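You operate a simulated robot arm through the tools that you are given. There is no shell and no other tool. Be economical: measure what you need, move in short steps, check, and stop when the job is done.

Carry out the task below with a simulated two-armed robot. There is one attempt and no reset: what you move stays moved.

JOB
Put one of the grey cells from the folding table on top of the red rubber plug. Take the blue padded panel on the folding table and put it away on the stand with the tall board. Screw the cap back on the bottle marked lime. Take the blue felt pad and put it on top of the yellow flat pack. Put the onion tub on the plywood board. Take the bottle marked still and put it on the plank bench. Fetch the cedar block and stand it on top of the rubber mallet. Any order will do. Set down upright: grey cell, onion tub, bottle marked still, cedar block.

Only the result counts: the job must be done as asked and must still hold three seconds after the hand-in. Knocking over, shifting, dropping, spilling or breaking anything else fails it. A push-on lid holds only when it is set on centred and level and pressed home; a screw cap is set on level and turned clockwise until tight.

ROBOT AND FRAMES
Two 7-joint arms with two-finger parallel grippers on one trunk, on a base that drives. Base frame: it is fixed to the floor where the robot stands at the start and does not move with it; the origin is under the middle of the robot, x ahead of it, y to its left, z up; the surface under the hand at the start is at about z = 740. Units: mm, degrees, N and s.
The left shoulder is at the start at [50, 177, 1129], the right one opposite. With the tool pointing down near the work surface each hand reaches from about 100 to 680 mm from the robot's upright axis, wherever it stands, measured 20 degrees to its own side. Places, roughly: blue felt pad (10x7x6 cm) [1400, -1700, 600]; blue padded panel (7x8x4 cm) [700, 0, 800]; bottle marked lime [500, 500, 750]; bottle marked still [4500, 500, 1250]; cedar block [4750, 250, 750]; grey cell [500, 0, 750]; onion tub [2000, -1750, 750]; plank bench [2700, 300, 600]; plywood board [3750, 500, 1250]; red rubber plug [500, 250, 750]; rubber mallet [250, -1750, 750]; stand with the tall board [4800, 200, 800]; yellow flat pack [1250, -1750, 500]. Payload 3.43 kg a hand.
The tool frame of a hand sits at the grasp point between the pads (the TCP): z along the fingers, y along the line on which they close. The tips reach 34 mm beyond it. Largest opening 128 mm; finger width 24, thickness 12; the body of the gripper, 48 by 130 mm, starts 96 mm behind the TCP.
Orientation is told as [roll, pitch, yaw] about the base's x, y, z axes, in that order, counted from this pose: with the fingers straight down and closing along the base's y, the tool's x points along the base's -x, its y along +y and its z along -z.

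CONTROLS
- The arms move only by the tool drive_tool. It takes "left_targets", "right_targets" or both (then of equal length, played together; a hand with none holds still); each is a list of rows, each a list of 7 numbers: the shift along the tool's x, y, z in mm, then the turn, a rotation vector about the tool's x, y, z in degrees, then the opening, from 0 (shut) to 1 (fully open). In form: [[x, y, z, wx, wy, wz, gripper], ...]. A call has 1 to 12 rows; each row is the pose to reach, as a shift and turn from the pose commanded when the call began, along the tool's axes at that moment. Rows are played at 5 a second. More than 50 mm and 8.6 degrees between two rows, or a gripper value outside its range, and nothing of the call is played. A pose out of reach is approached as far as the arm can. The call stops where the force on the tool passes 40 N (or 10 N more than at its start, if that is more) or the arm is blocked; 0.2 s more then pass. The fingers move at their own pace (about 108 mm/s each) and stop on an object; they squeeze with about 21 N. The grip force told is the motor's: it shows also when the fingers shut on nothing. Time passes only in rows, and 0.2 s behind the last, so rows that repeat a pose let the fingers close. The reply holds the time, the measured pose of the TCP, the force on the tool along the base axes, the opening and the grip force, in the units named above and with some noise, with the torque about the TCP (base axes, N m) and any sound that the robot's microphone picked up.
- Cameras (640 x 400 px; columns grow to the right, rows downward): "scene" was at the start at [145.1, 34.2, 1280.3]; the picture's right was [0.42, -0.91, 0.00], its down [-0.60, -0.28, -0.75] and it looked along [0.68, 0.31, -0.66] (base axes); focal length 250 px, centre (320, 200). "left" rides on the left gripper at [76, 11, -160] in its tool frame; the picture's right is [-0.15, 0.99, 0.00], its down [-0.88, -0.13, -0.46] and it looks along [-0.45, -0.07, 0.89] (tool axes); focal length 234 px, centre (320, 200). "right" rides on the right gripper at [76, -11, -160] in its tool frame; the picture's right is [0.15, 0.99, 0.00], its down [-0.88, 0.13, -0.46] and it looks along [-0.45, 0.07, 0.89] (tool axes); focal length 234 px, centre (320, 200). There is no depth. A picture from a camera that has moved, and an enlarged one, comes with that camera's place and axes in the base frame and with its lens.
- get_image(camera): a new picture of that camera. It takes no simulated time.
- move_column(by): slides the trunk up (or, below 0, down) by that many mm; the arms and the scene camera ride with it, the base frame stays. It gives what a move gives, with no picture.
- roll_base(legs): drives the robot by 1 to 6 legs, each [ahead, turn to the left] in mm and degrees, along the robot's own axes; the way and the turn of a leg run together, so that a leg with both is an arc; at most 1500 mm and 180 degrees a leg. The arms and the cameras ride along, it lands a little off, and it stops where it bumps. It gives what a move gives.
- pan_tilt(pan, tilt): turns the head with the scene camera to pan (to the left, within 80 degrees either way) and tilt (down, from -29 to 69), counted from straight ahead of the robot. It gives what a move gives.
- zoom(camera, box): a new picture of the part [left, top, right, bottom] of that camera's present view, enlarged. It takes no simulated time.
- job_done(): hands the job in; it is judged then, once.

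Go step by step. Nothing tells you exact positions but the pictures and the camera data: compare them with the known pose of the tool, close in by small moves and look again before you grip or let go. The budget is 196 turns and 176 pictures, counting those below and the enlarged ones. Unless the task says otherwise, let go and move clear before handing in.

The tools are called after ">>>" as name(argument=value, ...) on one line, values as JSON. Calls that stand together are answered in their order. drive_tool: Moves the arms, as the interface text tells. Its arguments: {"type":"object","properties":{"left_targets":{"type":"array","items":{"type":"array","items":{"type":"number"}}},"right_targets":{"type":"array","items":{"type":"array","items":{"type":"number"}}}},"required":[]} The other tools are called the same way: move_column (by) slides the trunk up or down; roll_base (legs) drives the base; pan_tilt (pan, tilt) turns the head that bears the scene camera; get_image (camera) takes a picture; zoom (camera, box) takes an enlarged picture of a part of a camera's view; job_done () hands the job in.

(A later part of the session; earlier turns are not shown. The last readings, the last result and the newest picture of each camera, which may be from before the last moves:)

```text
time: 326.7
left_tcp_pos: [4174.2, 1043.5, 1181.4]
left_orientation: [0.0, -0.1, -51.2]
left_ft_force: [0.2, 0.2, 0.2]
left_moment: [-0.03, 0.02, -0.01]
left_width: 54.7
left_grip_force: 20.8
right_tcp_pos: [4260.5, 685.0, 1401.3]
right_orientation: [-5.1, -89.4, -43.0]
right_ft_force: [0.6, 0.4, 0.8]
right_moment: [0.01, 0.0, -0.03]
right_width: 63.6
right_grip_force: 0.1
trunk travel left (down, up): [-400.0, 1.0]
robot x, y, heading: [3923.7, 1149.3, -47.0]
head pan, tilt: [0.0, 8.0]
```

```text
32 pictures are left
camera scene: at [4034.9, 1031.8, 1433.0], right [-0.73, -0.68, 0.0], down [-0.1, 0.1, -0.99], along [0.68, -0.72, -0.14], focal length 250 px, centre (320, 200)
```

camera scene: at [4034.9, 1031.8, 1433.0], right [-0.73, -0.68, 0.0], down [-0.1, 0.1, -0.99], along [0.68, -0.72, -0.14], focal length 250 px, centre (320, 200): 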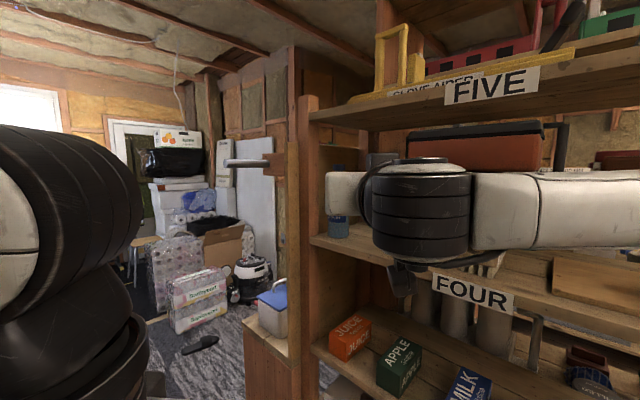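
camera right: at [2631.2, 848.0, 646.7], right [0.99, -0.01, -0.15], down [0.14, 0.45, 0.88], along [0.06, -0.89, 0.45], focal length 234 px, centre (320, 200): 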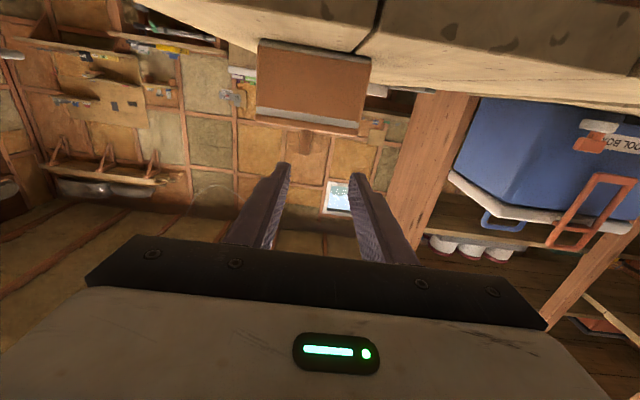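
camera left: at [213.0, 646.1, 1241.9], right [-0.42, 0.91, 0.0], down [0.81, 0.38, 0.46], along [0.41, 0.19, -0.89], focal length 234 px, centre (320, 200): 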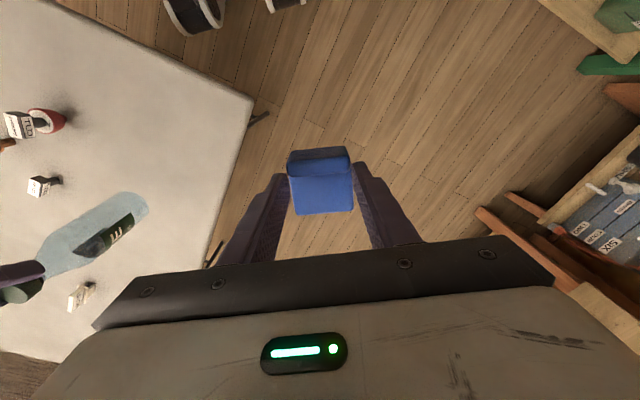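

The hand blocks the view, so I'll use the wrist camera.

>>> get_image(camera="right")

```text
31 pictures are left
camera right: at [4146.3, 796.8, 1327.6], right [0.74, 0.66, -0.15], down [-0.2, 0.42, 0.88], along [0.65, -0.62, 0.44], focal length 234 px, centre (320, 200)
```

right: 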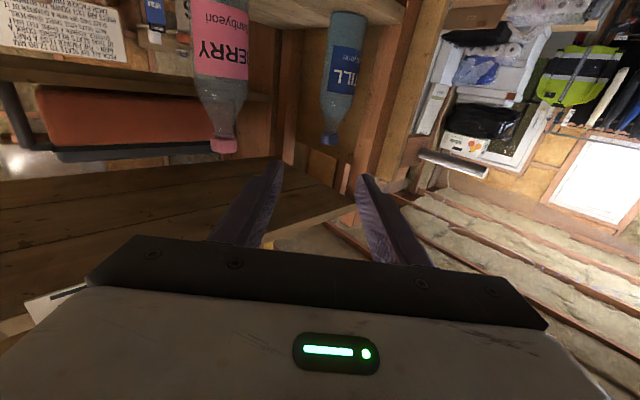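

From the wrist view STILL is at [4499, 456] with its cap near z = 1424, and BERRY at [4274, 477]. I'll turn to approach at about −40°, shift the hand sideways onto that line, and raise slightly.

>>> roll_base(legs=[[0, 8]])

>>> drive_tool(right_targets=[[-7, -35, 0, 0, 0, 0, 0.5], [-14, -70, 0, 0, 0, 0, 0.5], [-14, -105, 0, 0, 0, 0, 0.5], [-14, -105, 0, 0, 0, 0, 0.5]])

>>> get_image(camera="right")

```text
time: 327.7
left_tcp_pos: [4187.5, 1079.3, 1181.0]
left_orientation: [-0.1, -0.1, -43.3]
left_ft_force: [1.3, -0.3, -0.6]
left_moment: [-0.01, 0.01, 0.02]
left_width: 54.7
left_grip_force: 20.7
right_tcp_pos: [4323.4, 736.0, 1401.7]
right_orientation: [-9.3, -89.3, -30.7]
right_ft_force: [-0.7, -0.2, -0.2]
right_moment: [0.0, 0.04, 0.01]
right_width: 64.0
right_grip_force: 0.0
trunk travel left (down, up): [-400.0, 1.0]
robot x, y, heading: [3925.5, 1150.0, -39.0]
head pan, tilt: [0.0, 8.0]
```

```text
time: 328.7
left_tcp_pos: [4188.5, 1079.4, 1181.2]
left_orientation: [-0.1, -0.1, -43.2]
left_ft_force: [0.1, 0.1, 0.8]
left_moment: [0.03, 0.0, 0.02]
left_width: 55.0
left_grip_force: 21.4
right_tcp_pos: [4254.3, 654.6, 1414.6]
right_orientation: [-13.4, -89.5, -26.7]
right_ft_force: [-0.5, 0.4, -0.3]
right_moment: [0.02, 0.03, -0.02]
right_width: 64.0
right_grip_force: 0.1
trunk travel left (down, up): [-400.0, 1.0]
robot x, y, heading: [3924.9, 1151.8, -38.9]
head pan, tilt: [0.0, 8.0]
```

```text
30 pictures are left
camera right: at [4125.4, 750.0, 1341.7], right [0.64, 0.76, -0.15], down [-0.26, 0.39, 0.88], along [0.73, -0.52, 0.44], focal length 234 px, centre (320, 200)
```

right: 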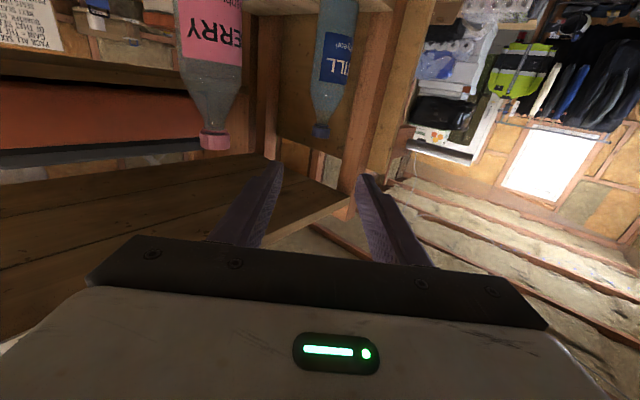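

Lined up: the bottle is 315 mm straight ahead and 6 mm to one side, which the drive direction will take up. I'll drive in 215 mm and look.

>>> roll_base(legs=[[215, 0]])

>>> get_image(camera="right")

```text
time: 330.4
left_tcp_pos: [4359.0, 940.8, 1180.2]
left_orientation: [-0.1, -0.1, -43.0]
left_ft_force: [-0.3, -0.2, -0.4]
left_moment: [0.03, -0.01, 0.0]
left_width: 54.8
left_grip_force: 20.9
right_tcp_pos: [4429.1, 517.6, 1414.5]
right_orientation: [-6.9, -89.4, -33.0]
right_ft_force: [0.5, 0.7, -0.2]
right_moment: [-0.01, -0.01, -0.01]
right_width: 64.2
right_grip_force: 0.1
trunk travel left (down, up): [-400.0, 1.0]
robot x, y, heading: [4097.3, 1010.8, -39.0]
head pan, tilt: [0.0, 8.0]
```

```text
29 pictures are left
camera right: at [4298.7, 611.6, 1341.5], right [0.63, 0.76, -0.15], down [-0.26, 0.39, 0.89], along [0.73, -0.52, 0.44], focal length 234 px, centre (320, 200)
```

right: 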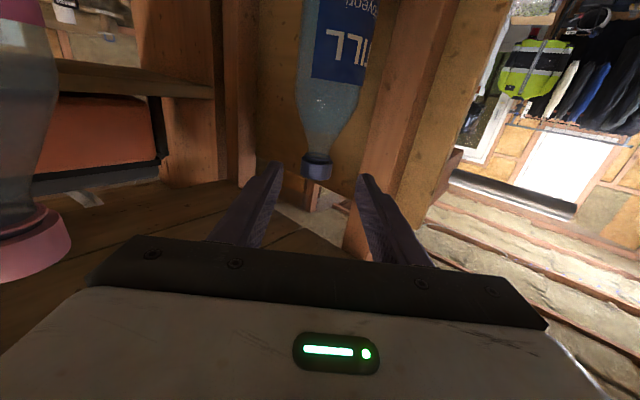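

Very well centred (2 mm). I'll go the last 75 mm, close on the cap and check the grip.

>>> roll_base(legs=[[75, 0]])

>>> drive_tool(right_targets=[[-4, 0, 0, 0, 0, 0, 0.5], [-4, 0, 0, 0, 0, 0, 0.3], [-4, 0, 0, 0, 0, 0, 0], [-4, 0, 0, 0, 0, 0, 0], [-4, 0, 0, 0, 0, 0, 0]])

>>> get_image(camera="right")

```text
time: 331.4
left_tcp_pos: [4417.5, 893.2, 1181.0]
left_orientation: [-0.2, -0.2, -42.9]
left_ft_force: [0.7, -0.5, -1.1]
left_moment: [0.04, 0.06, 0.0]
left_width: 54.8
left_grip_force: 20.8
right_tcp_pos: [4487.7, 469.1, 1415.7]
right_orientation: [-6.6, -89.5, -33.2]
right_ft_force: [-0.5, -0.5, -0.2]
right_moment: [0.0, 0.0, 0.0]
right_width: 63.9
right_grip_force: 0.1
trunk travel left (down, up): [-400.0, 1.0]
robot x, y, heading: [4153.2, 968.3, -38.9]
head pan, tilt: [0.0, 8.0]
```

```text
time: 332.6
left_tcp_pos: [4418.8, 893.7, 1181.5]
left_orientation: [-0.1, -0.2, -43.0]
left_ft_force: [-0.5, 0.7, -0.3]
left_moment: [0.0, 0.04, -0.02]
left_width: 54.8
left_grip_force: 21.2
right_tcp_pos: [4486.3, 469.2, 1420.4]
right_orientation: [-6.4, -89.5, -33.6]
right_ft_force: [0.3, -1.3, 1.1]
right_moment: [-0.22, 0.0, -0.07]
right_width: 34.4
right_grip_force: 21.1
trunk travel left (down, up): [-400.0, 1.0]
robot x, y, heading: [4156.7, 969.3, -38.7]
head pan, tilt: [0.0, 8.0]
```

```text
28 pictures are left
camera right: at [4356.6, 564.1, 1346.0], right [0.63, 0.76, -0.15], down [-0.26, 0.39, 0.88], along [0.73, -0.52, 0.44], focal length 234 px, centre (320, 200)
```

right: 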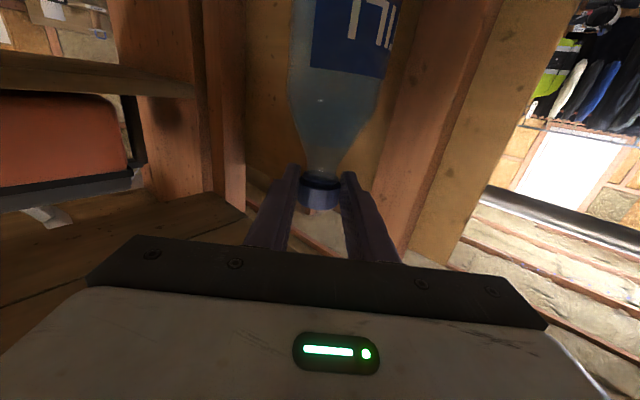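

The cap is gripped. I'll lift 18 mm and back straight out.

>>> drive_tool(right_targets=[[-8, 0, 0, 0, 0, 0, 0], [-18, 0, 0, 0, 0, 0, 0], [-18, 0, 0, 0, 0, 0, 0]])

>>> roll_base(legs=[[-330, 0]])

>>> get_image(camera="scene")

```text
time: 333.4
left_tcp_pos: [4419.2, 894.2, 1181.2]
left_orientation: [-0.1, -0.1, -43.0]
left_ft_force: [0.3, -0.7, -1.0]
left_moment: [0.01, -0.04, -0.02]
left_width: 54.7
left_grip_force: 20.7
right_tcp_pos: [4486.3, 469.9, 1436.4]
right_orientation: [-7.1, -89.4, -32.8]
right_ft_force: [0.3, 0.0, -5.5]
right_moment: [0.06, 0.02, 0.06]
right_width: 34.4
right_grip_force: 21.4
trunk travel left (down, up): [-400.0, 1.0]
robot x, y, heading: [4153.6, 965.2, -38.8]
head pan, tilt: [0.0, 8.0]
```

```text
time: 335.6
left_tcp_pos: [4162.0, 1099.6, 1181.1]
left_orientation: [-0.1, -0.2, -43.0]
left_ft_force: [-0.8, 0.0, -0.2]
left_moment: [-0.02, 0.02, 0.01]
left_width: 54.9
left_grip_force: 20.8
right_tcp_pos: [4231.4, 674.5, 1436.7]
right_orientation: [-6.0, -89.3, -34.0]
right_ft_force: [0.3, -0.5, -4.7]
right_moment: [0.07, 0.09, -0.02]
right_width: 34.2
right_grip_force: 21.2
trunk travel left (down, up): [-400.0, 1.0]
robot x, y, heading: [3900.2, 1172.8, -38.5]
head pan, tilt: [0.0, 8.0]
```

```text
27 pictures are left
camera scene: at [4025.8, 1068.0, 1433.0], right [-0.63, -0.78, 0.0], down [-0.11, 0.09, -0.99], along [0.77, -0.62, -0.14], focal length 250 px, centre (320, 200)
```

scene: 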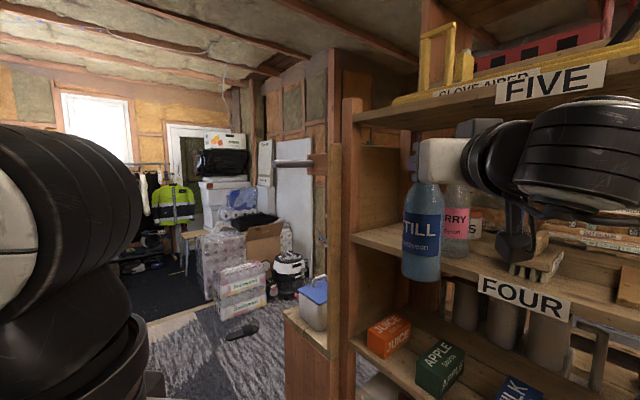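

STILL hangs upright from the hand. I'll back clear of the shelf and drive to the plank bench's north end.

>>> roll_base(legs=[[-250, 0], [0, -141.5], [1010, 0], [0, 90]])

>>> move_column(by=-350)

>>> drive_tool(right_targets=[[45, 0, 0, 0, 0, 0, 0], [90, 0, 0, 0, 0, 0, 0], [135, 0, 0, 0, 0, 0, 0], [180, 0, 0, 0, 0, 0, 0], [200, 0, 0, 0, 0, 0, 0], [200, 0, 0, 0, 0, 0, 0]])

>>> pan_tilt(pan=-5, tilt=35)

>>> get_image(camera="scene")

```text
time: 352.0
left_tcp_pos: [2774.0, 1081.5, 1180.5]
left_orientation: [-0.1, 0.0, -95.8]
left_ft_force: [-0.2, 0.4, 0.3]
left_moment: [0.01, 0.01, 0.0]
left_width: 54.9
left_grip_force: 21.2
right_tcp_pos: [2479.9, 770.1, 1435.7]
right_orientation: [-6.3, -89.4, -86.4]
right_ft_force: [0.4, -0.9, -5.4]
right_moment: [0.13, 0.02, -0.01]
right_width: 34.1
right_grip_force: 21.0
trunk travel left (down, up): [-400.0, 1.0]
robot x, y, heading: [2674.0, 1334.4, -91.6]
head pan, tilt: [0.0, 8.0]
```

```text
time: 355.4
left_tcp_pos: [2775.6, 1082.1, 830.8]
left_orientation: [-0.1, -0.1, -95.8]
left_ft_force: [0.9, -0.5, -0.1]
left_moment: [0.0, -0.05, -0.01]
left_width: 54.8
left_grip_force: 21.0
right_tcp_pos: [2477.5, 771.2, 1085.5]
right_orientation: [-5.9, -89.4, -86.9]
right_ft_force: [-0.3, 0.3, -4.9]
right_moment: [0.12, -0.01, -0.01]
right_width: 33.8
right_grip_force: 20.8
trunk travel left (down, up): [-50.0, 351.0]
robot x, y, heading: [2671.0, 1333.1, -91.6]
head pan, tilt: [0.0, 8.0]
```

```text
time: 356.8
left_tcp_pos: [2775.3, 1083.5, 830.6]
left_orientation: [-0.1, -0.2, -95.9]
left_ft_force: [0.1, 0.2, -1.0]
left_moment: [0.04, 0.01, -0.01]
left_width: 54.7
left_grip_force: 21.3
right_tcp_pos: [2486.7, 774.4, 895.0]
right_orientation: [-1.6, -89.5, -91.3]
right_ft_force: [0.0, -0.4, -0.9]
right_moment: [0.01, -0.02, 0.04]
right_width: 0.1
right_grip_force: 20.7
right hand out of reach, approached as far as the arm can: row 5, 6
trunk travel left (down, up): [-50.0, 351.0]
robot x, y, heading: [2674.7, 1335.7, -91.8]
head pan, tilt: [0.0, 8.0]
```

```text
time: 357.7
left_tcp_pos: [2776.1, 1082.1, 831.3]
left_orientation: [0.0, -0.1, -95.8]
left_ft_force: [-0.1, 0.1, -0.3]
left_moment: [-0.03, 0.02, 0.01]
left_width: 54.9
left_grip_force: 21.2
right_tcp_pos: [2486.5, 775.3, 893.1]
right_orientation: [-4.7, -89.2, -88.2]
right_ft_force: [-0.7, 0.1, 0.6]
right_moment: [-0.01, 0.0, -0.01]
right_width: 0.0
right_grip_force: 20.7
trunk travel left (down, up): [-50.0, 351.0]
robot x, y, heading: [2674.4, 1335.4, -91.6]
head pan, tilt: [-5.0, 35.0]
```

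```text
26 pictures are left
camera scene: at [2660.4, 1176.0, 1039.7], right [-0.99, 0.11, 0.0], down [0.07, 0.57, -0.82], along [-0.09, -0.81, -0.57], focal length 250 px, centre (320, 200)
```

scene: 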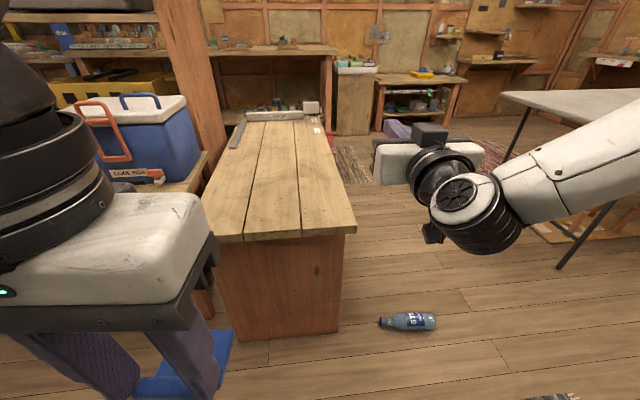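

The bottle slipped from the hand and lies on the floor near [2242, 667], apparently whole, cap toward +x. I'll recover it: turn the hand down again, drive to its west side and look.

>>> drive_tool(right_targets=[[0, 0, -10, 0, 8.2, 0, 0.5], [0, 0, -20, 0, 16.4, 0, 0.8], [0, 0, -30, 0, 24.6, 0, 1], [0, 0, -40, 0, 32.8, 0, 1], [0, 0, -50, 0, 41, 0, 1], [0, 0, -60, 0, 49.2, 0, 1], [0, 0, -70, 0, 57.4, 0, 1], [0, 0, -80, 0, 65.6, 0, 1], [0, 0, -90, 0, 73.8, 0, 1], [0, 0, -100, 0, 82, 0, 1], [0, 0, -100, 0, 89.5, 0, 1], [0, 0, -100, 0, 89.5, 0, 1]])

>>> roll_base(legs=[[0, -88.4], [824, 0], [0, 90], [620, 0], [0, 87]])

>>> pan_tilt(pan=0, tilt=55)

>>> get_image(camera="scene")

```text
time: 360.3
left_tcp_pos: [2775.2, 1083.6, 831.5]
left_orientation: [-0.1, 0.0, -95.9]
left_ft_force: [0.4, 0.5, -0.7]
left_moment: [0.02, 0.0, -0.02]
left_width: 54.8
left_grip_force: 21.0
right_tcp_pos: [2490.6, 875.1, 893.8]
right_orientation: [-0.1, 0.2, -92.7]
right_ft_force: [0.6, -0.8, 0.1]
right_moment: [0.02, -0.01, -0.02]
right_width: 128.1
right_grip_force: 0.1
trunk travel left (down, up): [-50.0, 351.0]
robot x, y, heading: [2675.3, 1338.1, -91.6]
head pan, tilt: [-5.0, 35.0]
```

```text
time: 379.1
left_tcp_pos: [2103.3, 798.9, 831.4]
left_orientation: [-0.1, 0.0, -7.8]
left_ft_force: [-0.4, 0.1, -0.5]
left_moment: [-0.01, 0.02, 0.02]
left_width: 54.8
left_grip_force: 21.3
right_tcp_pos: [2300.4, 507.0, 893.9]
right_orientation: [0.0, 0.0, -4.8]
right_ft_force: [0.0, -0.4, -0.4]
right_moment: [0.03, 0.01, -0.04]
right_width: 127.9
right_grip_force: 0.0
trunk travel left (down, up): [-50.0, 351.0]
robot x, y, heading: [1844.1, 706.3, -3.7]
head pan, tilt: [-5.0, 35.0]
```

```text
time: 379.9
left_tcp_pos: [2102.8, 798.5, 830.8]
left_orientation: [-0.2, -0.1, -7.8]
left_ft_force: [-0.1, -0.2, -0.1]
left_moment: [0.01, 0.03, 0.0]
left_width: 54.8
left_grip_force: 21.2
right_tcp_pos: [2299.5, 507.0, 892.9]
right_orientation: [0.0, 0.1, -4.7]
right_ft_force: [-0.7, 0.2, -0.4]
right_moment: [0.05, -0.01, 0.0]
right_width: 127.7
right_grip_force: 0.0
trunk travel left (down, up): [-50.0, 351.0]
robot x, y, heading: [1849.4, 704.5, -3.5]
head pan, tilt: [0.0, 55.0]
```

```text
25 pictures are left
camera scene: at [1988.2, 696.1, 1011.4], right [-0.06, -1.0, 0.0], down [-0.82, 0.05, -0.57], along [0.57, -0.04, -0.82], focal length 250 px, centre (320, 200)
```

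scene: 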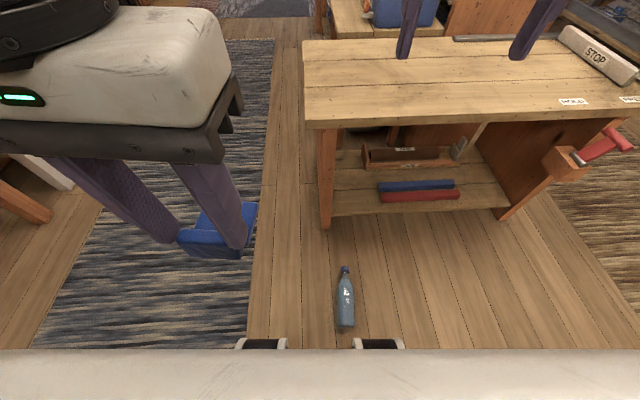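

The bottle lies with its axis along about −5°, body centre near [2213, 582], cap away from me as wanted. I'll lower the trunk and bring the right hand down above it.

>>> move_column(by=-48)

>>> drive_tool(right_targets=[[20, 15, 35, 0, 0, 0, 1], [40, 30, 70, 0, 0, 0, 1], [60, 45, 105, 0, 0, 0, 1], [80, 58, 145, 0, 0, 0, 1], [92, 68, 185, 0, 0, 0, 1], [92, 68, 233, 0, 0, 0, 1], [92, 68, 281, 0, 0, 0, 1], [92, 68, 329, 0, 0, 0, 1], [92, 68, 377, 0, 0, 0, 1], [92, 68, 425, 0, 0, 0, 1], [92, 68, 473, 0, 0, 0, 1], [92, 68, 521, 0, 0, 0, 1]])

>>> drive_tool(right_targets=[[0, 0, 48, 0, 0, 0, 1], [0, 0, 96, 0, 0, 0, 1], [0, 0, 144, 0, 0, 0, 1], [0, 0, 180, 0, 0, 0, 1], [0, 0, 180, 0, 0, 0, 1]])

>>> get_image(camera="right")

```text
time: 380.9
left_tcp_pos: [2104.1, 798.9, 782.0]
left_orientation: [-0.1, -0.1, -7.8]
left_ft_force: [-0.7, -0.8, -0.5]
left_moment: [0.0, 0.0, 0.01]
left_width: 55.0
left_grip_force: 21.1
right_tcp_pos: [2301.0, 506.1, 845.6]
right_orientation: [0.0, 0.2, -4.8]
right_ft_force: [0.0, -0.7, 0.7]
right_moment: [0.02, 0.02, -0.02]
right_width: 127.9
right_grip_force: 0.1
trunk travel left (down, up): [-2.0, 399.0]
robot x, y, heading: [1851.1, 706.1, -3.7]
head pan, tilt: [0.0, 55.0]
```

```text
time: 383.4
left_tcp_pos: [2104.1, 797.8, 782.8]
left_orientation: [-0.1, -0.1, -7.8]
left_ft_force: [0.3, 0.3, -0.7]
left_moment: [0.01, -0.01, -0.01]
left_width: 55.1
left_grip_force: 20.8
right_tcp_pos: [2213.9, 580.1, 323.6]
right_orientation: [-0.2, 0.1, -4.9]
right_ft_force: [0.2, -0.4, 0.2]
right_moment: [-0.02, 0.03, 0.0]
right_width: 128.1
right_grip_force: 0.1
trunk travel left (down, up): [-2.0, 399.0]
robot x, y, heading: [1846.3, 707.7, -3.6]
head pan, tilt: [0.0, 55.0]
```

```text
time: 384.6
left_tcp_pos: [2103.2, 798.3, 782.3]
left_orientation: [-0.2, -0.1, -7.8]
left_ft_force: [0.7, 0.5, -0.8]
left_moment: [-0.03, 0.0, 0.03]
left_width: 54.8
left_grip_force: 20.8
right_tcp_pos: [2214.0, 581.4, 144.0]
right_orientation: [0.0, 0.1, -4.7]
right_ft_force: [-0.2, -0.6, 0.0]
right_moment: [-0.03, 0.0, 0.04]
right_width: 127.9
right_grip_force: 0.0
trunk travel left (down, up): [-2.0, 399.0]
robot x, y, heading: [1848.5, 704.1, -3.5]
head pan, tilt: [0.0, 55.0]
```

```text
24 pictures are left
camera right: at [2139.4, 575.6, 303.7], right [-0.06, 1.0, 0.0], down [0.89, 0.06, 0.45], along [0.45, 0.03, -0.89], focal length 234 px, centre (320, 200)
```

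right: 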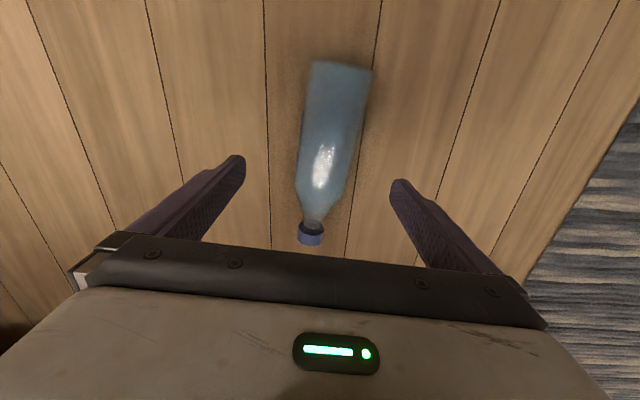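

It is well within reach; the hand needs 6 mm in y. I'll lower round the bottle's body and close.

>>> drive_tool(right_targets=[[0, 3, 35, 0, 0, 1, 1], [0, 6, 70, 0, 0, 1.4, 1], [0, 6, 102, 0, 0, 1.4, 1], [0, 6, 102, 0, 0, 1.4, 0.7], [0, 6, 102, 0, 0, 1.4, 0.3], [0, 6, 102, 0, 0, 1.4, 0], [0, 6, 102, 0, 0, 1.4, 0], [0, 6, 80, 0, 0, 1.4, 0], [0, 6, 45, 0, 0, 1.4, 0], [0, 6, 0, 0, 0, 1.4, 0]])

>>> get_image(camera="right")

```text
time: 385.2
left_tcp_pos: [2103.6, 798.5, 784.0]
left_orientation: [0.1, -0.1, -7.8]
left_ft_force: [0.2, -1.2, -0.3]
left_moment: [0.0, 0.03, 0.0]
left_width: 54.9
left_grip_force: 20.9
right_tcp_pos: [2207.9, 623.7, 104.6]
right_orientation: [3.3, 0.9, -0.8]
right_ft_force: [7.7, -9.5, 0.1]
right_moment: [1.52, 1.22, 0.98]
right_width: 127.9
right_grip_force: 0.1
right hand out of reach, approached as far as the arm can: row 2
trunk travel left (down, up): [-2.0, 399.0]
robot x, y, heading: [1846.2, 706.8, -3.8]
head pan, tilt: [0.0, 55.0]
stopped in row 2 (right hand): the force on the tool passed its limit at 64 N (the readings are from after the stop); the commanded pose is now the measured one
```

```text
23 pictures are left
camera right: at [2135.7, 604.0, 265.1], right [-0.13, 0.99, 0.06], down [0.89, 0.09, 0.45], along [0.44, 0.11, -0.89], focal length 234 px, centre (320, 200)
```

right: 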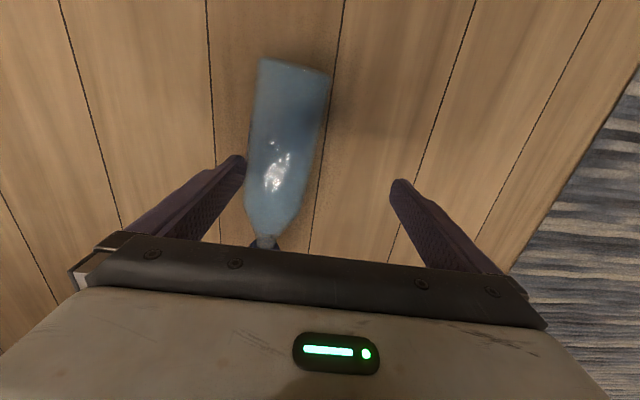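

The arm couldn't go that low at this distance; the bottle hasn't moved. I'll raise the hand and reposition so the bottle lies just outside my right foot, much nearer the right shoulder.

>>> drive_tool(right_targets=[[0, 0, -45, 0, 0, 0, 1], [0, 0, -90, 1, 0, 1, 1], [0, 0, -135, 2, -0.5, 2, 1], [0, 0, -180, 3.3, -0.9, 3, 1], [0, 0, -225, 3.3, -0.9, 4, 1], [0, 0, -270, 3.3, -0.9, 5, 1], [0, 0, -315, 3.3, -0.9, 5, 1], [0, 0, -360, 3.3, -0.9, 5, 1]])

>>> roll_base(legs=[[-150, 0], [0, 32.5], [405, 0], [0, -34.5]])

>>> get_image(camera="scene")

```text
time: 387.0
left_tcp_pos: [2103.5, 797.3, 783.5]
left_orientation: [0.0, -0.1, -7.8]
left_ft_force: [0.2, -1.3, -0.4]
left_moment: [0.01, 0.01, 0.0]
left_width: 54.7
left_grip_force: 21.1
right_tcp_pos: [2214.3, 602.1, 466.9]
right_orientation: [0.3, 0.4, -5.9]
right_ft_force: [-0.2, -0.9, 0.1]
right_moment: [0.05, 0.02, 0.01]
right_width: 127.9
right_grip_force: 0.1
trunk travel left (down, up): [-2.0, 399.0]
robot x, y, heading: [1847.3, 705.9, -3.7]
head pan, tilt: [0.0, 55.0]
```

```text
time: 393.7
left_tcp_pos: [2311.3, 995.8, 782.4]
left_orientation: [0.0, -0.1, -9.8]
left_ft_force: [-0.5, -0.3, -0.9]
left_moment: [0.0, 0.02, 0.03]
left_width: 55.0
left_grip_force: 20.9
right_tcp_pos: [2413.5, 794.8, 465.7]
right_orientation: [0.3, 0.3, -8.1]
right_ft_force: [0.6, 0.1, 0.3]
right_moment: [-0.01, -0.02, -0.02]
right_width: 128.0
right_grip_force: 0.0
trunk travel left (down, up): [-2.0, 399.0]
robot x, y, heading: [2051.1, 913.1, -5.8]
head pan, tilt: [0.0, 55.0]
```

```text
22 pictures are left
camera scene: at [2192.4, 896.9, 963.4], right [-0.1, -0.99, 0.0], down [-0.82, 0.08, -0.57], along [0.57, -0.06, -0.82], focal length 250 px, centre (320, 200)
```

scene: 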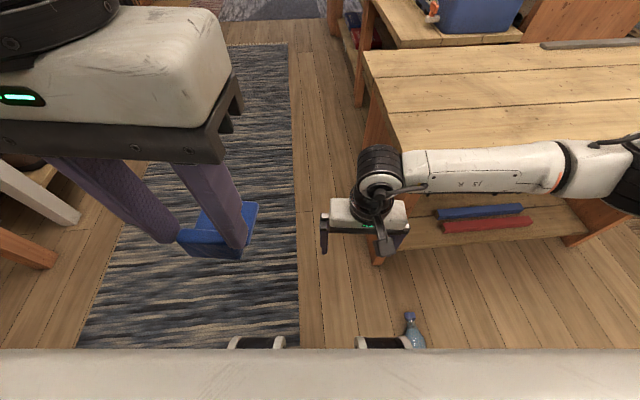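

The bottle is just right of my foot. I'll carry the hand over it and lower.

>>> drive_tool(right_targets=[[27, -39, 0, 0, 0, -1, 1], [54, -78, 0, 0, 0, -2, 1], [81, -117, 0, 0, 0, -2, 1], [108, -156, 0, 0, 0, -2, 1], [135, -195, 0, 0, 0, -2, 1], [162, -233, 0, 0, 0, -2, 1], [162, -233, 48, 0, 0, -2, 1], [162, -233, 96, 0, 0, -2, 1], [162, -233, 144, 0, 0, -2, 1], [162, -233, 192, 0, 0, -2, 1], [162, -233, 240, 0, 0, -2, 1], [162, -233, 288, 0, 0, -2, 1]])

>>> get_image(camera="right")

```text
time: 396.3
left_tcp_pos: [2311.3, 995.2, 784.1]
left_orientation: [-0.1, -0.1, -9.9]
left_ft_force: [-0.1, -0.6, -0.8]
left_moment: [-0.01, -0.03, 0.02]
left_width: 54.7
left_grip_force: 21.3
right_tcp_pos: [2219.4, 588.9, 177.0]
right_orientation: [0.3, 0.5, -6.0]
right_ft_force: [-1.1, 0.0, 0.5]
right_moment: [0.0, 0.01, -0.02]
right_width: 128.0
right_grip_force: 0.0
right hand out of reach, approached as far as the arm can: row 6
trunk travel left (down, up): [-2.0, 399.0]
robot x, y, heading: [2051.7, 915.7, -5.7]
head pan, tilt: [0.0, 55.0]
```

```text
21 pictures are left
camera right: at [2144.5, 583.7, 336.4], right [-0.04, 1.0, 0.01], down [0.89, 0.03, 0.45], along [0.45, 0.03, -0.89], focal length 234 px, centre (320, 200)
```

right: 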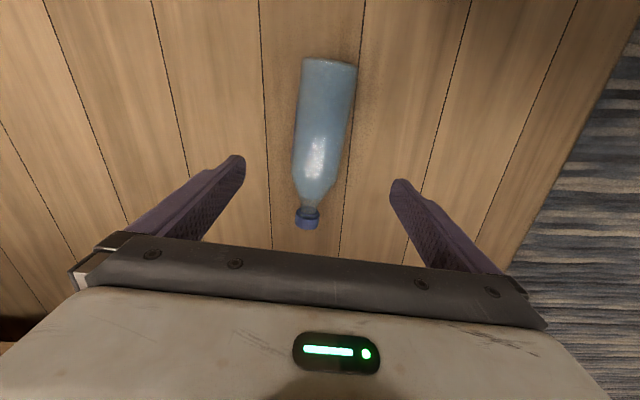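

Well aligned. I'll go down in two stages, watching for reach.

>>> drive_tool(right_targets=[[0, -2, 30, 0, 0, 0, 1], [0, -2, 60, 0, 0, 0, 1], [0, -2, 85, 0, 0, 0, 1], [0, -2, 85, 0, 0, 0, 1]])

```text
time: 397.3
left_tcp_pos: [2311.3, 994.0, 782.9]
left_orientation: [0.0, 0.0, -9.9]
left_ft_force: [0.7, -0.2, -0.2]
left_moment: [0.0, 0.04, -0.06]
left_width: 54.9
left_grip_force: 21.2
right_tcp_pos: [2218.2, 587.4, 91.9]
right_orientation: [0.4, 0.3, -6.0]
right_ft_force: [-1.8, 0.6, 0.2]
right_moment: [0.0, -0.01, -0.03]
right_width: 128.2
right_grip_force: 0.2
trunk travel left (down, up): [-2.0, 399.0]
robot x, y, heading: [2048.7, 915.5, -5.5]
head pan, tilt: [0.0, 55.0]
```

>>> drive_tool(right_targets=[[0, 0, 20, 0, 0, 0, 1], [0, 0, 38, 0, 0, 0, 1], [0, 0, 48, 0, 0, 0, 1], [0, 0, 48, 0, 0, 0, 1]])

```text
time: 398.3
left_tcp_pos: [2311.0, 995.8, 782.8]
left_orientation: [0.0, -0.1, -9.9]
left_ft_force: [0.0, -0.2, 0.3]
left_moment: [0.04, 0.01, -0.03]
left_width: 54.9
left_grip_force: 21.0
right_tcp_pos: [2217.6, 588.4, 42.7]
right_orientation: [0.5, 0.3, -6.0]
right_ft_force: [-0.5, -0.3, 0.4]
right_moment: [-0.01, 0.0, 0.0]
right_width: 127.7
right_grip_force: 0.0
trunk travel left (down, up): [-2.0, 399.0]
robot x, y, heading: [2052.9, 914.0, -5.6]
head pan, tilt: [0.0, 55.0]
```

Reached z = 43 without trouble. I'll close on the bottle's body and lift slowly.

>>> drive_tool(right_targets=[[0, 0, 0, 0, 0, 0, 0.7], [0, 0, 0, 0, 0, 0, 0.4], [0, 0, 0, 0, 0, 0, 0], [0, 0, 0, 0, 0, 0, 0], [0, 0, 0, 0, 0, 0, 0], [0, 0, -20, 0, 0, 0, 0], [0, 0, -50, 0, 0, 0, 0], [0, 0, -90, 0, 0, 0, 0], [0, 0, -130, 0, 0, 0, 0], [0, 0, -170, 0, 0, 0, 0]])

>>> get_image(camera="right")

```text
time: 400.5
left_tcp_pos: [2312.1, 993.6, 782.5]
left_orientation: [-0.1, -0.1, -9.9]
left_ft_force: [-0.3, -0.2, 0.3]
left_moment: [0.03, -0.01, 0.01]
left_width: 54.9
left_grip_force: 21.5
right_tcp_pos: [2218.7, 586.7, 211.4]
right_orientation: [0.3, 0.4, -6.0]
right_ft_force: [-1.7, -0.4, -4.7]
right_moment: [0.02, -0.05, 0.03]
right_width: 64.9
right_grip_force: 20.8
trunk travel left (down, up): [-2.0, 399.0]
robot x, y, heading: [2052.4, 912.8, -5.8]
head pan, tilt: [0.0, 55.0]
```

```text
20 pictures are left
camera right: at [2143.2, 583.3, 373.2], right [-0.04, 1.0, 0.01], down [0.89, 0.03, 0.45], along [0.45, 0.02, -0.89], focal length 234 px, centre (320, 200)
```

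right: 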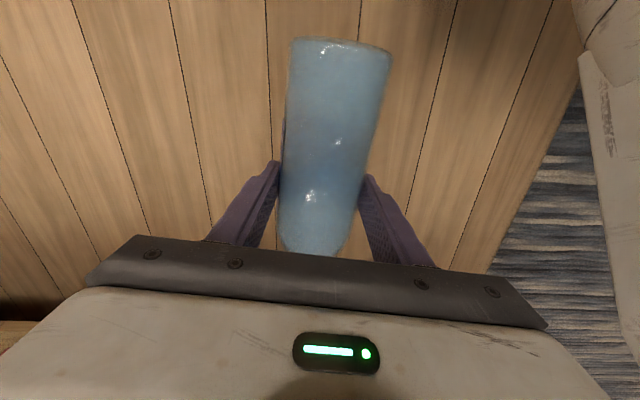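

The bottle is firmly held by its body. I'll raise it gradually with small steps.

>>> move_column(by=48)

>>> drive_tool(right_targets=[[0, 0, -46, 0, 0, 0, 0], [0, 0, -92, 0, 0, 0, 0], [0, 0, -138, 0, 0, 0, 0], [0, 0, -184, 0, 0, 0, 0], [0, 0, -230, 0, 0, 0, 0], [0, 0, -276, 0, 0, 0, 0], [0, 0, -322, 0, 0, 0, 0], [0, 0, -368, 0, 0, 0, 0], [0, 0, -414, 0, 0, 0, 0], [0, 0, -460, 0, 0, 0, 0], [0, 0, -506, 0, 0, 0, 0], [0, 0, -550, 0, 0, 0, 0]])

>>> drive_tool(right_targets=[[-32, 32, 0, 0, 0, 0, 0], [-64, 64, 0, 0, 0, 0, 0], [-96, 96, 0, 0, 0, 0, 0], [-128, 128, 0, 0, 0, 0, 0], [-160, 160, 0, 0, 0, 0, 0], [-192, 192, 0, 0, 0, 0, 0], [-224, 224, 0, 0, 0, 0, 0], [-224, 224, 0, 0, 0, 0, 0]])

```text
time: 401.4
left_tcp_pos: [2311.0, 995.5, 831.0]
left_orientation: [0.0, -0.1, -9.9]
left_ft_force: [0.2, -0.2, -1.3]
left_moment: [0.0, 0.05, -0.01]
left_width: 55.0
left_grip_force: 21.0
right_tcp_pos: [2218.5, 586.8, 260.5]
right_orientation: [0.4, 0.4, -5.9]
right_ft_force: [-0.6, -0.1, -6.7]
right_moment: [-0.01, -0.03, -0.06]
right_width: 64.4
right_grip_force: 20.7
trunk travel left (down, up): [-50.0, 351.0]
robot x, y, heading: [2052.1, 915.1, -5.4]
head pan, tilt: [0.0, 55.0]
```

```text
time: 404.0
left_tcp_pos: [2312.0, 994.9, 830.4]
left_orientation: [0.0, 0.0, -10.0]
left_ft_force: [0.3, -0.2, -0.9]
left_moment: [0.06, 0.06, -0.03]
left_width: 55.2
left_grip_force: 20.8
right_tcp_pos: [2220.1, 583.2, 793.6]
right_orientation: [0.3, 3.4, -6.0]
right_ft_force: [1.3, -1.0, 2.5]
right_moment: [-0.02, -0.33, -0.02]
right_width: 63.7
right_grip_force: 20.8
right hand out of reach, approached as far as the arm can: row 6, 7, 8, 9, 10, 11, 12
trunk travel left (down, up): [-50.0, 351.0]
robot x, y, heading: [2052.1, 907.5, -5.8]
head pan, tilt: [0.0, 55.0]
```

```text
time: 405.8
left_tcp_pos: [2311.4, 995.0, 832.7]
left_orientation: [-0.1, -0.1, -9.9]
left_ft_force: [-0.2, -1.0, -0.3]
left_moment: [-0.01, 0.02, 0.02]
left_width: 55.0
left_grip_force: 20.6
right_tcp_pos: [2472.5, 782.0, 800.8]
right_orientation: [0.3, 0.5, -6.0]
right_ft_force: [0.1, 0.9, -4.8]
right_moment: [-0.01, -0.02, -0.05]
right_width: 63.8
right_grip_force: 21.4
trunk travel left (down, up): [-50.0, 351.0]
robot x, y, heading: [2052.5, 910.4, -5.7]
head pan, tilt: [0.0, 55.0]
```

Still held at [2472, 782, 801]. Now I'm rotating the hand to horizontal, which stands the bottle upright with its base down.

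>>> drive_tool(right_targets=[[-9, 0, 0, 0, -8.2, 0, 0], [-18, 0, 0, 0, -16.4, 0, 0], [-27, 0, 0, 0, -24.6, 0, 0], [-36, 0, 0, 0, -32.8, 0, 0], [-45, 0, 0, 0, -41, 0, 0], [-54, 0, 0, 0, -49.2, 0, 0], [-63, 0, 0, 0, -57.4, 0, 0], [-72, 0, 0, 0, -65.6, 0, 0], [-81, 0, 0, 0, -73.8, 0, 0], [-90, 0, 0, 0, -82, 0, 0], [-100, 0, 0, 0, -90, 0, 0], [-100, 0, 0, 0, -90, 0, 0]])

>>> get_image(camera="scene")

```text
time: 408.4
left_tcp_pos: [2311.1, 994.3, 830.2]
left_orientation: [-0.1, -0.1, -9.9]
left_ft_force: [-0.2, 0.6, 0.4]
left_moment: [-0.03, 0.01, -0.03]
left_width: 54.7
left_grip_force: 20.6
right_tcp_pos: [2570.5, 772.1, 802.9]
right_orientation: [45.8, -89.5, -51.9]
right_ft_force: [-0.8, -0.4, -5.0]
right_moment: [0.02, 0.09, -0.06]
right_width: 63.4
right_grip_force: 20.7
trunk travel left (down, up): [-50.0, 351.0]
robot x, y, heading: [2053.2, 909.7, -5.8]
head pan, tilt: [0.0, 55.0]
```

```text
19 pictures are left
camera scene: at [2192.7, 896.8, 1011.3], right [-0.1, -0.99, 0.0], down [-0.82, 0.08, -0.57], along [0.57, -0.06, -0.82], focal length 250 px, centre (320, 200)
```

scene: 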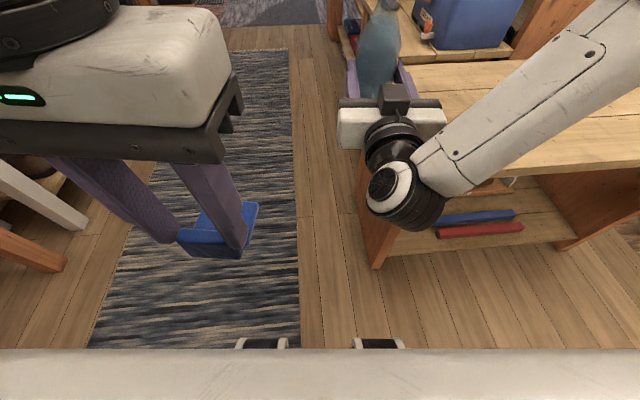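

The bottle is upright in the hand. I'll shift the base south-east so it comes over the bench top at about [2680, 516].

>>> roll_base(legs=[[0, -60], [280, 0], [0, 60]])

>>> move_column(by=-48)

>>> get_image(camera="scene")

```text
time: 415.6
left_tcp_pos: [2431.5, 738.2, 831.1]
left_orientation: [-0.1, -0.1, -10.6]
left_ft_force: [-0.4, -0.6, -0.9]
left_moment: [0.0, -0.01, 0.03]
left_width: 54.9
left_grip_force: 20.7
right_tcp_pos: [2686.7, 511.8, 801.0]
right_orientation: [43.6, -89.5, -50.3]
right_ft_force: [-1.1, 0.1, -4.7]
right_moment: [-0.01, 0.08, 0.0]
right_width: 63.7
right_grip_force: 20.7
trunk travel left (down, up): [-50.0, 351.0]
robot x, y, heading: [2169.0, 658.6, -6.3]
head pan, tilt: [0.0, 55.0]
```

```text
time: 416.5
left_tcp_pos: [2430.7, 737.4, 782.9]
left_orientation: [0.0, -0.1, -10.7]
left_ft_force: [0.3, 0.2, -0.6]
left_moment: [0.01, 0.0, 0.04]
left_width: 55.1
left_grip_force: 20.5
right_tcp_pos: [2687.3, 511.5, 754.7]
right_orientation: [43.2, -89.6, -49.9]
right_ft_force: [-0.4, 0.6, -4.2]
right_moment: [0.05, 0.1, 0.0]
right_width: 63.8
right_grip_force: 21.3
trunk travel left (down, up): [-2.0, 399.0]
robot x, y, heading: [2169.0, 658.0, -6.5]
head pan, tilt: [0.0, 55.0]
```

```text
18 pictures are left
camera scene: at [2310.8, 640.7, 963.3], right [-0.11, -0.99, 0.0], down [-0.81, 0.09, -0.57], along [0.57, -0.06, -0.82], focal length 250 px, centre (320, 200)
```

scene: 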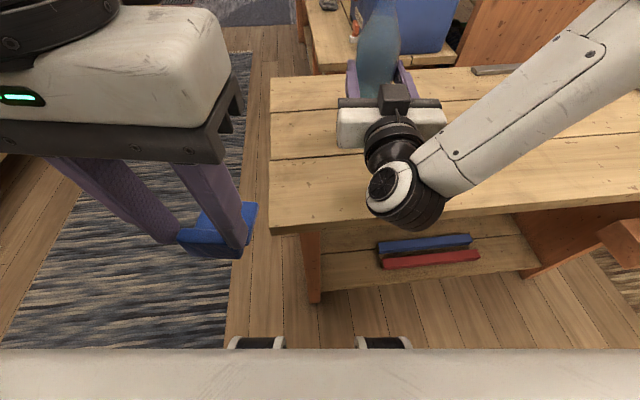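

The bottle is over the bench, well inside the edge. I'll lower gently.

>>> drive_tool(right_targets=[[10, 0, 0, 0, 0, 0, 0], [20, 0, 0, 0, 0, 0, 0], [30, 0, 0, 0, 0, 0, 0], [38, 0, 0, 0, 0, 0, 0], [38, 0, 0, 0, 0, 0, 0]])

>>> zoom(camera="right", box=[160, 0, 480, 220])

```text
time: 417.7
left_tcp_pos: [2429.4, 737.6, 783.0]
left_orientation: [0.0, -0.2, -10.6]
left_ft_force: [0.7, 0.6, -0.3]
left_moment: [-0.03, -0.01, 0.01]
left_width: 55.0
left_grip_force: 21.2
right_tcp_pos: [2685.4, 510.7, 720.0]
right_orientation: [125.2, -89.7, -132.0]
right_ft_force: [-6.5, -4.3, 26.2]
right_moment: [0.15, 6.38, 0.81]
right_width: 63.5
right_grip_force: 21.1
trunk travel left (down, up): [-2.0, 399.0]
robot x, y, heading: [2170.0, 658.9, -6.4]
head pan, tilt: [0.0, 55.0]
stopped in row 5 (right hand): the force on the tool passed its limit at 42 N (the readings are from after the stop); the commanded pose is now the measured one
```

```text
1.82 times, centred on (320, 110) of right
camera zoom: at [2526.8, 519.9, 645.0], right [0.12, 0.98, -0.14], down [-0.44, 0.18, 0.88], along [0.89, -0.04, 0.46], focal length 426 px, centre (320, 364)
```

zoom: 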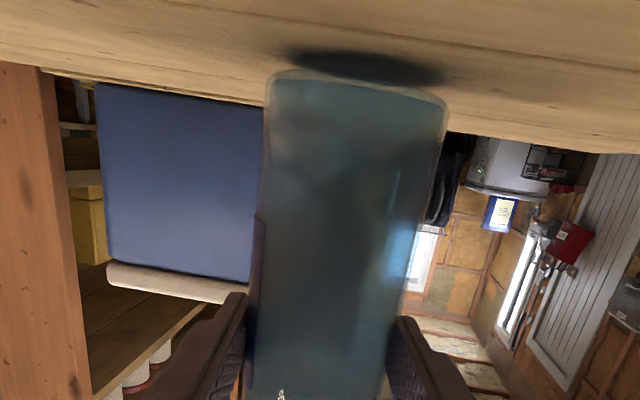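

The wrist, not the bottle, touched the bench edge (contact about 200 mm behind the TCP). I'll rise a little, back the base 85 mm so the wrist stays outside the edge, and lower again.

>>> drive_tool(right_targets=[[-8, 0, 0, 0, 0, 0, 0], [-16, 0, 0, 0, 0, 0, 0], [-16, 0, 0, 0, 0, 0, 0]])

>>> roll_base(legs=[[-85, 0]])

>>> drive_tool(right_targets=[[7, 0, 0, 0, 0, 0, 0], [14, 0, 0, 0, 0, 0, 0], [20, 0, 0, 0, 0, 0, 0], [20, 0, 0, 0, 0, 0, 0]])

```text
time: 418.5
left_tcp_pos: [2430.4, 736.1, 782.0]
left_orientation: [0.0, -0.1, -10.7]
left_ft_force: [0.0, -0.3, 0.5]
left_moment: [-0.04, -0.04, -0.01]
left_width: 55.0
left_grip_force: 21.0
right_tcp_pos: [2685.4, 512.0, 733.9]
right_orientation: [82.8, -89.6, -89.6]
right_ft_force: [0.2, -0.2, -6.0]
right_moment: [-0.02, 0.07, 0.01]
right_width: 63.6
right_grip_force: 20.7
trunk travel left (down, up): [-2.0, 399.0]
robot x, y, heading: [2171.3, 660.7, -6.1]
head pan, tilt: [0.0, 55.0]
```

```text
time: 419.6
left_tcp_pos: [2349.4, 746.2, 782.8]
left_orientation: [-0.1, 0.0, -10.7]
left_ft_force: [-0.6, 0.4, -0.6]
left_moment: [0.01, 0.02, -0.01]
left_width: 54.9
left_grip_force: 20.8
right_tcp_pos: [2604.4, 519.6, 735.0]
right_orientation: [91.8, -89.6, -98.7]
right_ft_force: [-0.5, 0.0, -5.4]
right_moment: [-0.02, 0.08, -0.02]
right_width: 63.6
right_grip_force: 21.5
trunk travel left (down, up): [-2.0, 399.0]
robot x, y, heading: [2086.8, 665.3, -6.6]
head pan, tilt: [0.0, 55.0]
```

```text
time: 420.6
left_tcp_pos: [2348.3, 745.2, 783.5]
left_orientation: [-0.1, 0.0, -10.7]
left_ft_force: [1.4, -0.6, -0.1]
left_moment: [0.0, 0.01, -0.01]
left_width: 54.8
left_grip_force: 21.1
right_tcp_pos: [2604.8, 520.5, 716.3]
right_orientation: [130.8, -89.5, -137.7]
right_ft_force: [-2.5, 1.4, 7.2]
right_moment: [-0.17, 0.31, -0.05]
right_width: 63.5
right_grip_force: 21.1
trunk travel left (down, up): [-2.0, 399.0]
robot x, y, heading: [2085.2, 667.1, -6.3]
head pan, tilt: [0.0, 55.0]
```

The bottle's base is on the bench now (12 N, no lever torque). I'll open gently and back straight away.

>>> drive_tool(right_targets=[[-0.5, 0, 0, 0, 0, 0, 0.4], [-0.5, 0, 0, 0, 0, 0, 0.55], [-0.5, 0, 0, 0, 0, 0, 0.7], [-0.5, 0, 0, 0, 0, 0, 0.85], [-0.5, 0, 0, 0, 0, 0, 0.85]])

>>> roll_base(legs=[[-250, 0]])

>>> pan_tilt(pan=-15, tilt=25)

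>>> get_image(camera="scene")

```text
time: 421.8
left_tcp_pos: [2349.0, 745.9, 782.6]
left_orientation: [-0.1, -0.2, -10.7]
left_ft_force: [0.1, -0.7, 0.0]
left_moment: [0.0, 0.01, 0.0]
left_width: 54.6
left_grip_force: 21.2
right_tcp_pos: [2604.8, 521.0, 715.1]
right_orientation: [97.1, -89.7, -103.9]
right_ft_force: [0.3, 0.0, 0.2]
right_moment: [-0.01, 0.0, 0.01]
right_width: 108.8
right_grip_force: 0.0
trunk travel left (down, up): [-2.0, 399.0]
robot x, y, heading: [2087.5, 670.9, -6.7]
head pan, tilt: [0.0, 55.0]
```

```text
time: 423.6
left_tcp_pos: [2104.4, 774.3, 783.2]
left_orientation: [-0.2, -0.1, -10.7]
left_ft_force: [-0.5, 0.0, -0.9]
left_moment: [-0.03, 0.02, -0.03]
left_width: 54.8
left_grip_force: 21.7
right_tcp_pos: [2361.2, 549.2, 715.5]
right_orientation: [95.7, -89.6, -102.7]
right_ft_force: [0.2, 0.8, 0.3]
right_moment: [0.0, -0.01, 0.01]
right_width: 108.6
right_grip_force: 0.1
trunk travel left (down, up): [-2.0, 399.0]
robot x, y, heading: [1844.6, 693.7, -6.2]
head pan, tilt: [0.0, 55.0]
```

```text
time: 424.5
left_tcp_pos: [2103.7, 774.0, 784.3]
left_orientation: [-0.1, -0.1, -10.6]
left_ft_force: [0.1, -0.5, -0.6]
left_moment: [-0.03, 0.02, 0.02]
left_width: 55.0
left_grip_force: 21.0
right_tcp_pos: [2360.5, 548.5, 715.2]
right_orientation: [96.2, -89.6, -103.1]
right_ft_force: [0.2, -0.1, 0.5]
right_moment: [0.01, -0.03, 0.04]
right_width: 108.6
right_grip_force: 0.0
trunk travel left (down, up): [-2.0, 399.0]
robot x, y, heading: [1845.0, 696.0, -6.4]
head pan, tilt: [-15.0, 25.0]
```

```text
16 pictures are left
camera scene: at [1998.6, 651.9, 1007.3], right [-0.37, -0.93, 0.0], down [-0.39, 0.15, -0.91], along [0.84, -0.33, -0.42], focal length 250 px, centre (320, 200)
```

scene: 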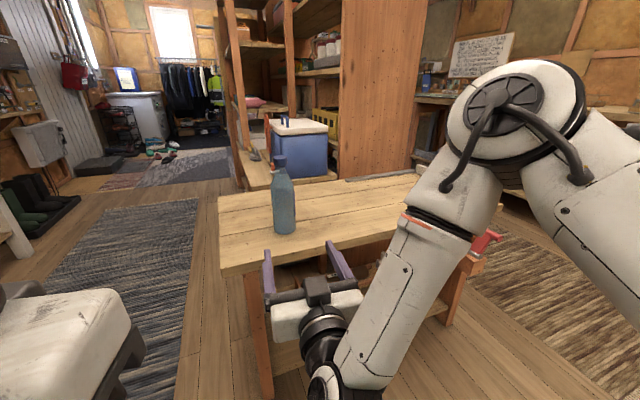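

The STILL bottle stands upright on the plank bench. I'll turn the right hand down again, raise the trunk and drive round to the stand at the shelf's east end.

>>> move_column(by=298)

>>> drive_tool(right_targets=[[0, 0, -12, 0, 8.2, 0, 0.8], [0, 0, -24, 0, 16.4, 0, 0.8], [0, 0, -36, 0, 24.6, 0, 0.8], [0, 0, -48, 0, 32.8, 0, 0.8], [0, 0, -60, 0, 41, 0, 0.8], [0, 0, -72, 0, 49.2, 0, 0.8], [0, 0, -84, 0, 57.4, 0, 0.8], [0, 0, -96, 0, 65.6, 0, 0.8], [0, 0, -108, 0, 73.8, 0, 0.8], [0, 0, -120, 0, 82, 0, 0.8], [0, 0, -120, 0, 89.6, 0, 0.8], [0, 0, -120, 0, 89.6, 0, 0.8]])

>>> roll_base(legs=[[0, 96.4], [640, 0], [0, -90], [1500, 0], [1350, 0], [0, -90]])

>>> pan_tilt(pan=0, tilt=30)

>>> get_image(camera="scene")

```text
time: 427.5
left_tcp_pos: [2105.3, 773.9, 1080.5]
left_orientation: [-0.1, -0.1, -10.6]
left_ft_force: [0.0, -0.1, -0.4]
left_moment: [-0.02, 0.01, -0.01]
left_width: 54.9
left_grip_force: 21.7
right_tcp_pos: [2361.1, 548.3, 1012.5]
right_orientation: [95.8, -89.7, -102.6]
right_ft_force: [-0.2, -0.3, -0.3]
right_moment: [0.02, 0.0, -0.01]
right_width: 108.9
right_grip_force: 0.2
trunk travel left (down, up): [-300.0, 101.0]
robot x, y, heading: [1845.0, 693.3, -6.1]
head pan, tilt: [-15.0, 25.0]
```

```text
time: 430.1
left_tcp_pos: [2104.1, 774.4, 1080.2]
left_orientation: [-0.1, -0.1, -10.6]
left_ft_force: [-0.3, -0.3, -1.0]
left_moment: [-0.02, -0.01, -0.04]
left_width: 55.1
left_grip_force: 21.4
right_tcp_pos: [2241.6, 561.5, 1011.9]
right_orientation: [0.4, -0.2, -6.8]
right_ft_force: [0.8, -0.1, -0.3]
right_moment: [0.02, 0.04, -0.03]
right_width: 102.2
right_grip_force: 0.0
trunk travel left (down, up): [-300.0, 101.0]
robot x, y, heading: [1845.8, 690.7, -6.4]
head pan, tilt: [-15.0, 25.0]
```

```text
time: 458.7
left_tcp_pos: [4848.2, 1163.6, 1081.3]
left_orientation: [-0.1, -0.2, -89.6]
left_ft_force: [0.0, -0.8, 0.4]
left_moment: [0.01, 0.0, 0.02]
left_width: 55.2
left_grip_force: 20.8
right_tcp_pos: [4665.7, 987.8, 1012.2]
right_orientation: [0.4, -0.3, -85.8]
right_ft_force: [0.6, -0.2, -0.7]
right_moment: [-0.01, 0.01, -0.03]
right_width: 102.4
right_grip_force: 0.1
trunk travel left (down, up): [-300.0, 101.0]
robot x, y, heading: [4720.8, 1400.5, -85.4]
head pan, tilt: [-15.0, 25.0]
```

```text
time: 459.5
left_tcp_pos: [4848.4, 1163.8, 1080.4]
left_orientation: [-0.1, -0.1, -89.6]
left_ft_force: [-0.1, 1.2, -0.5]
left_moment: [0.04, -0.01, 0.02]
left_width: 54.7
left_grip_force: 21.5
right_tcp_pos: [4665.5, 986.9, 1011.9]
right_orientation: [0.4, -0.5, -85.9]
right_ft_force: [0.0, 0.6, 0.4]
right_moment: [0.0, -0.04, 0.03]
right_width: 102.3
right_grip_force: 0.0
trunk travel left (down, up): [-300.0, 101.0]
robot x, y, heading: [4721.1, 1405.8, -85.3]
head pan, tilt: [0.0, 30.0]
```

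```text
15 pictures are left
camera scene: at [4731.5, 1242.3, 1297.4], right [-1.0, -0.08, 0.0], down [-0.04, 0.5, -0.87], along [0.07, -0.86, -0.5], focal length 250 px, centre (320, 200)
```

scene: 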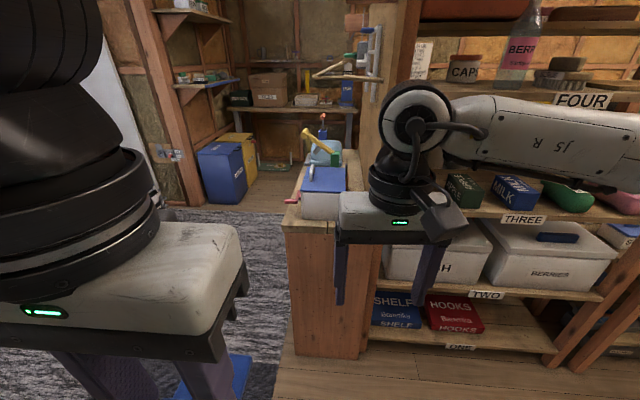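

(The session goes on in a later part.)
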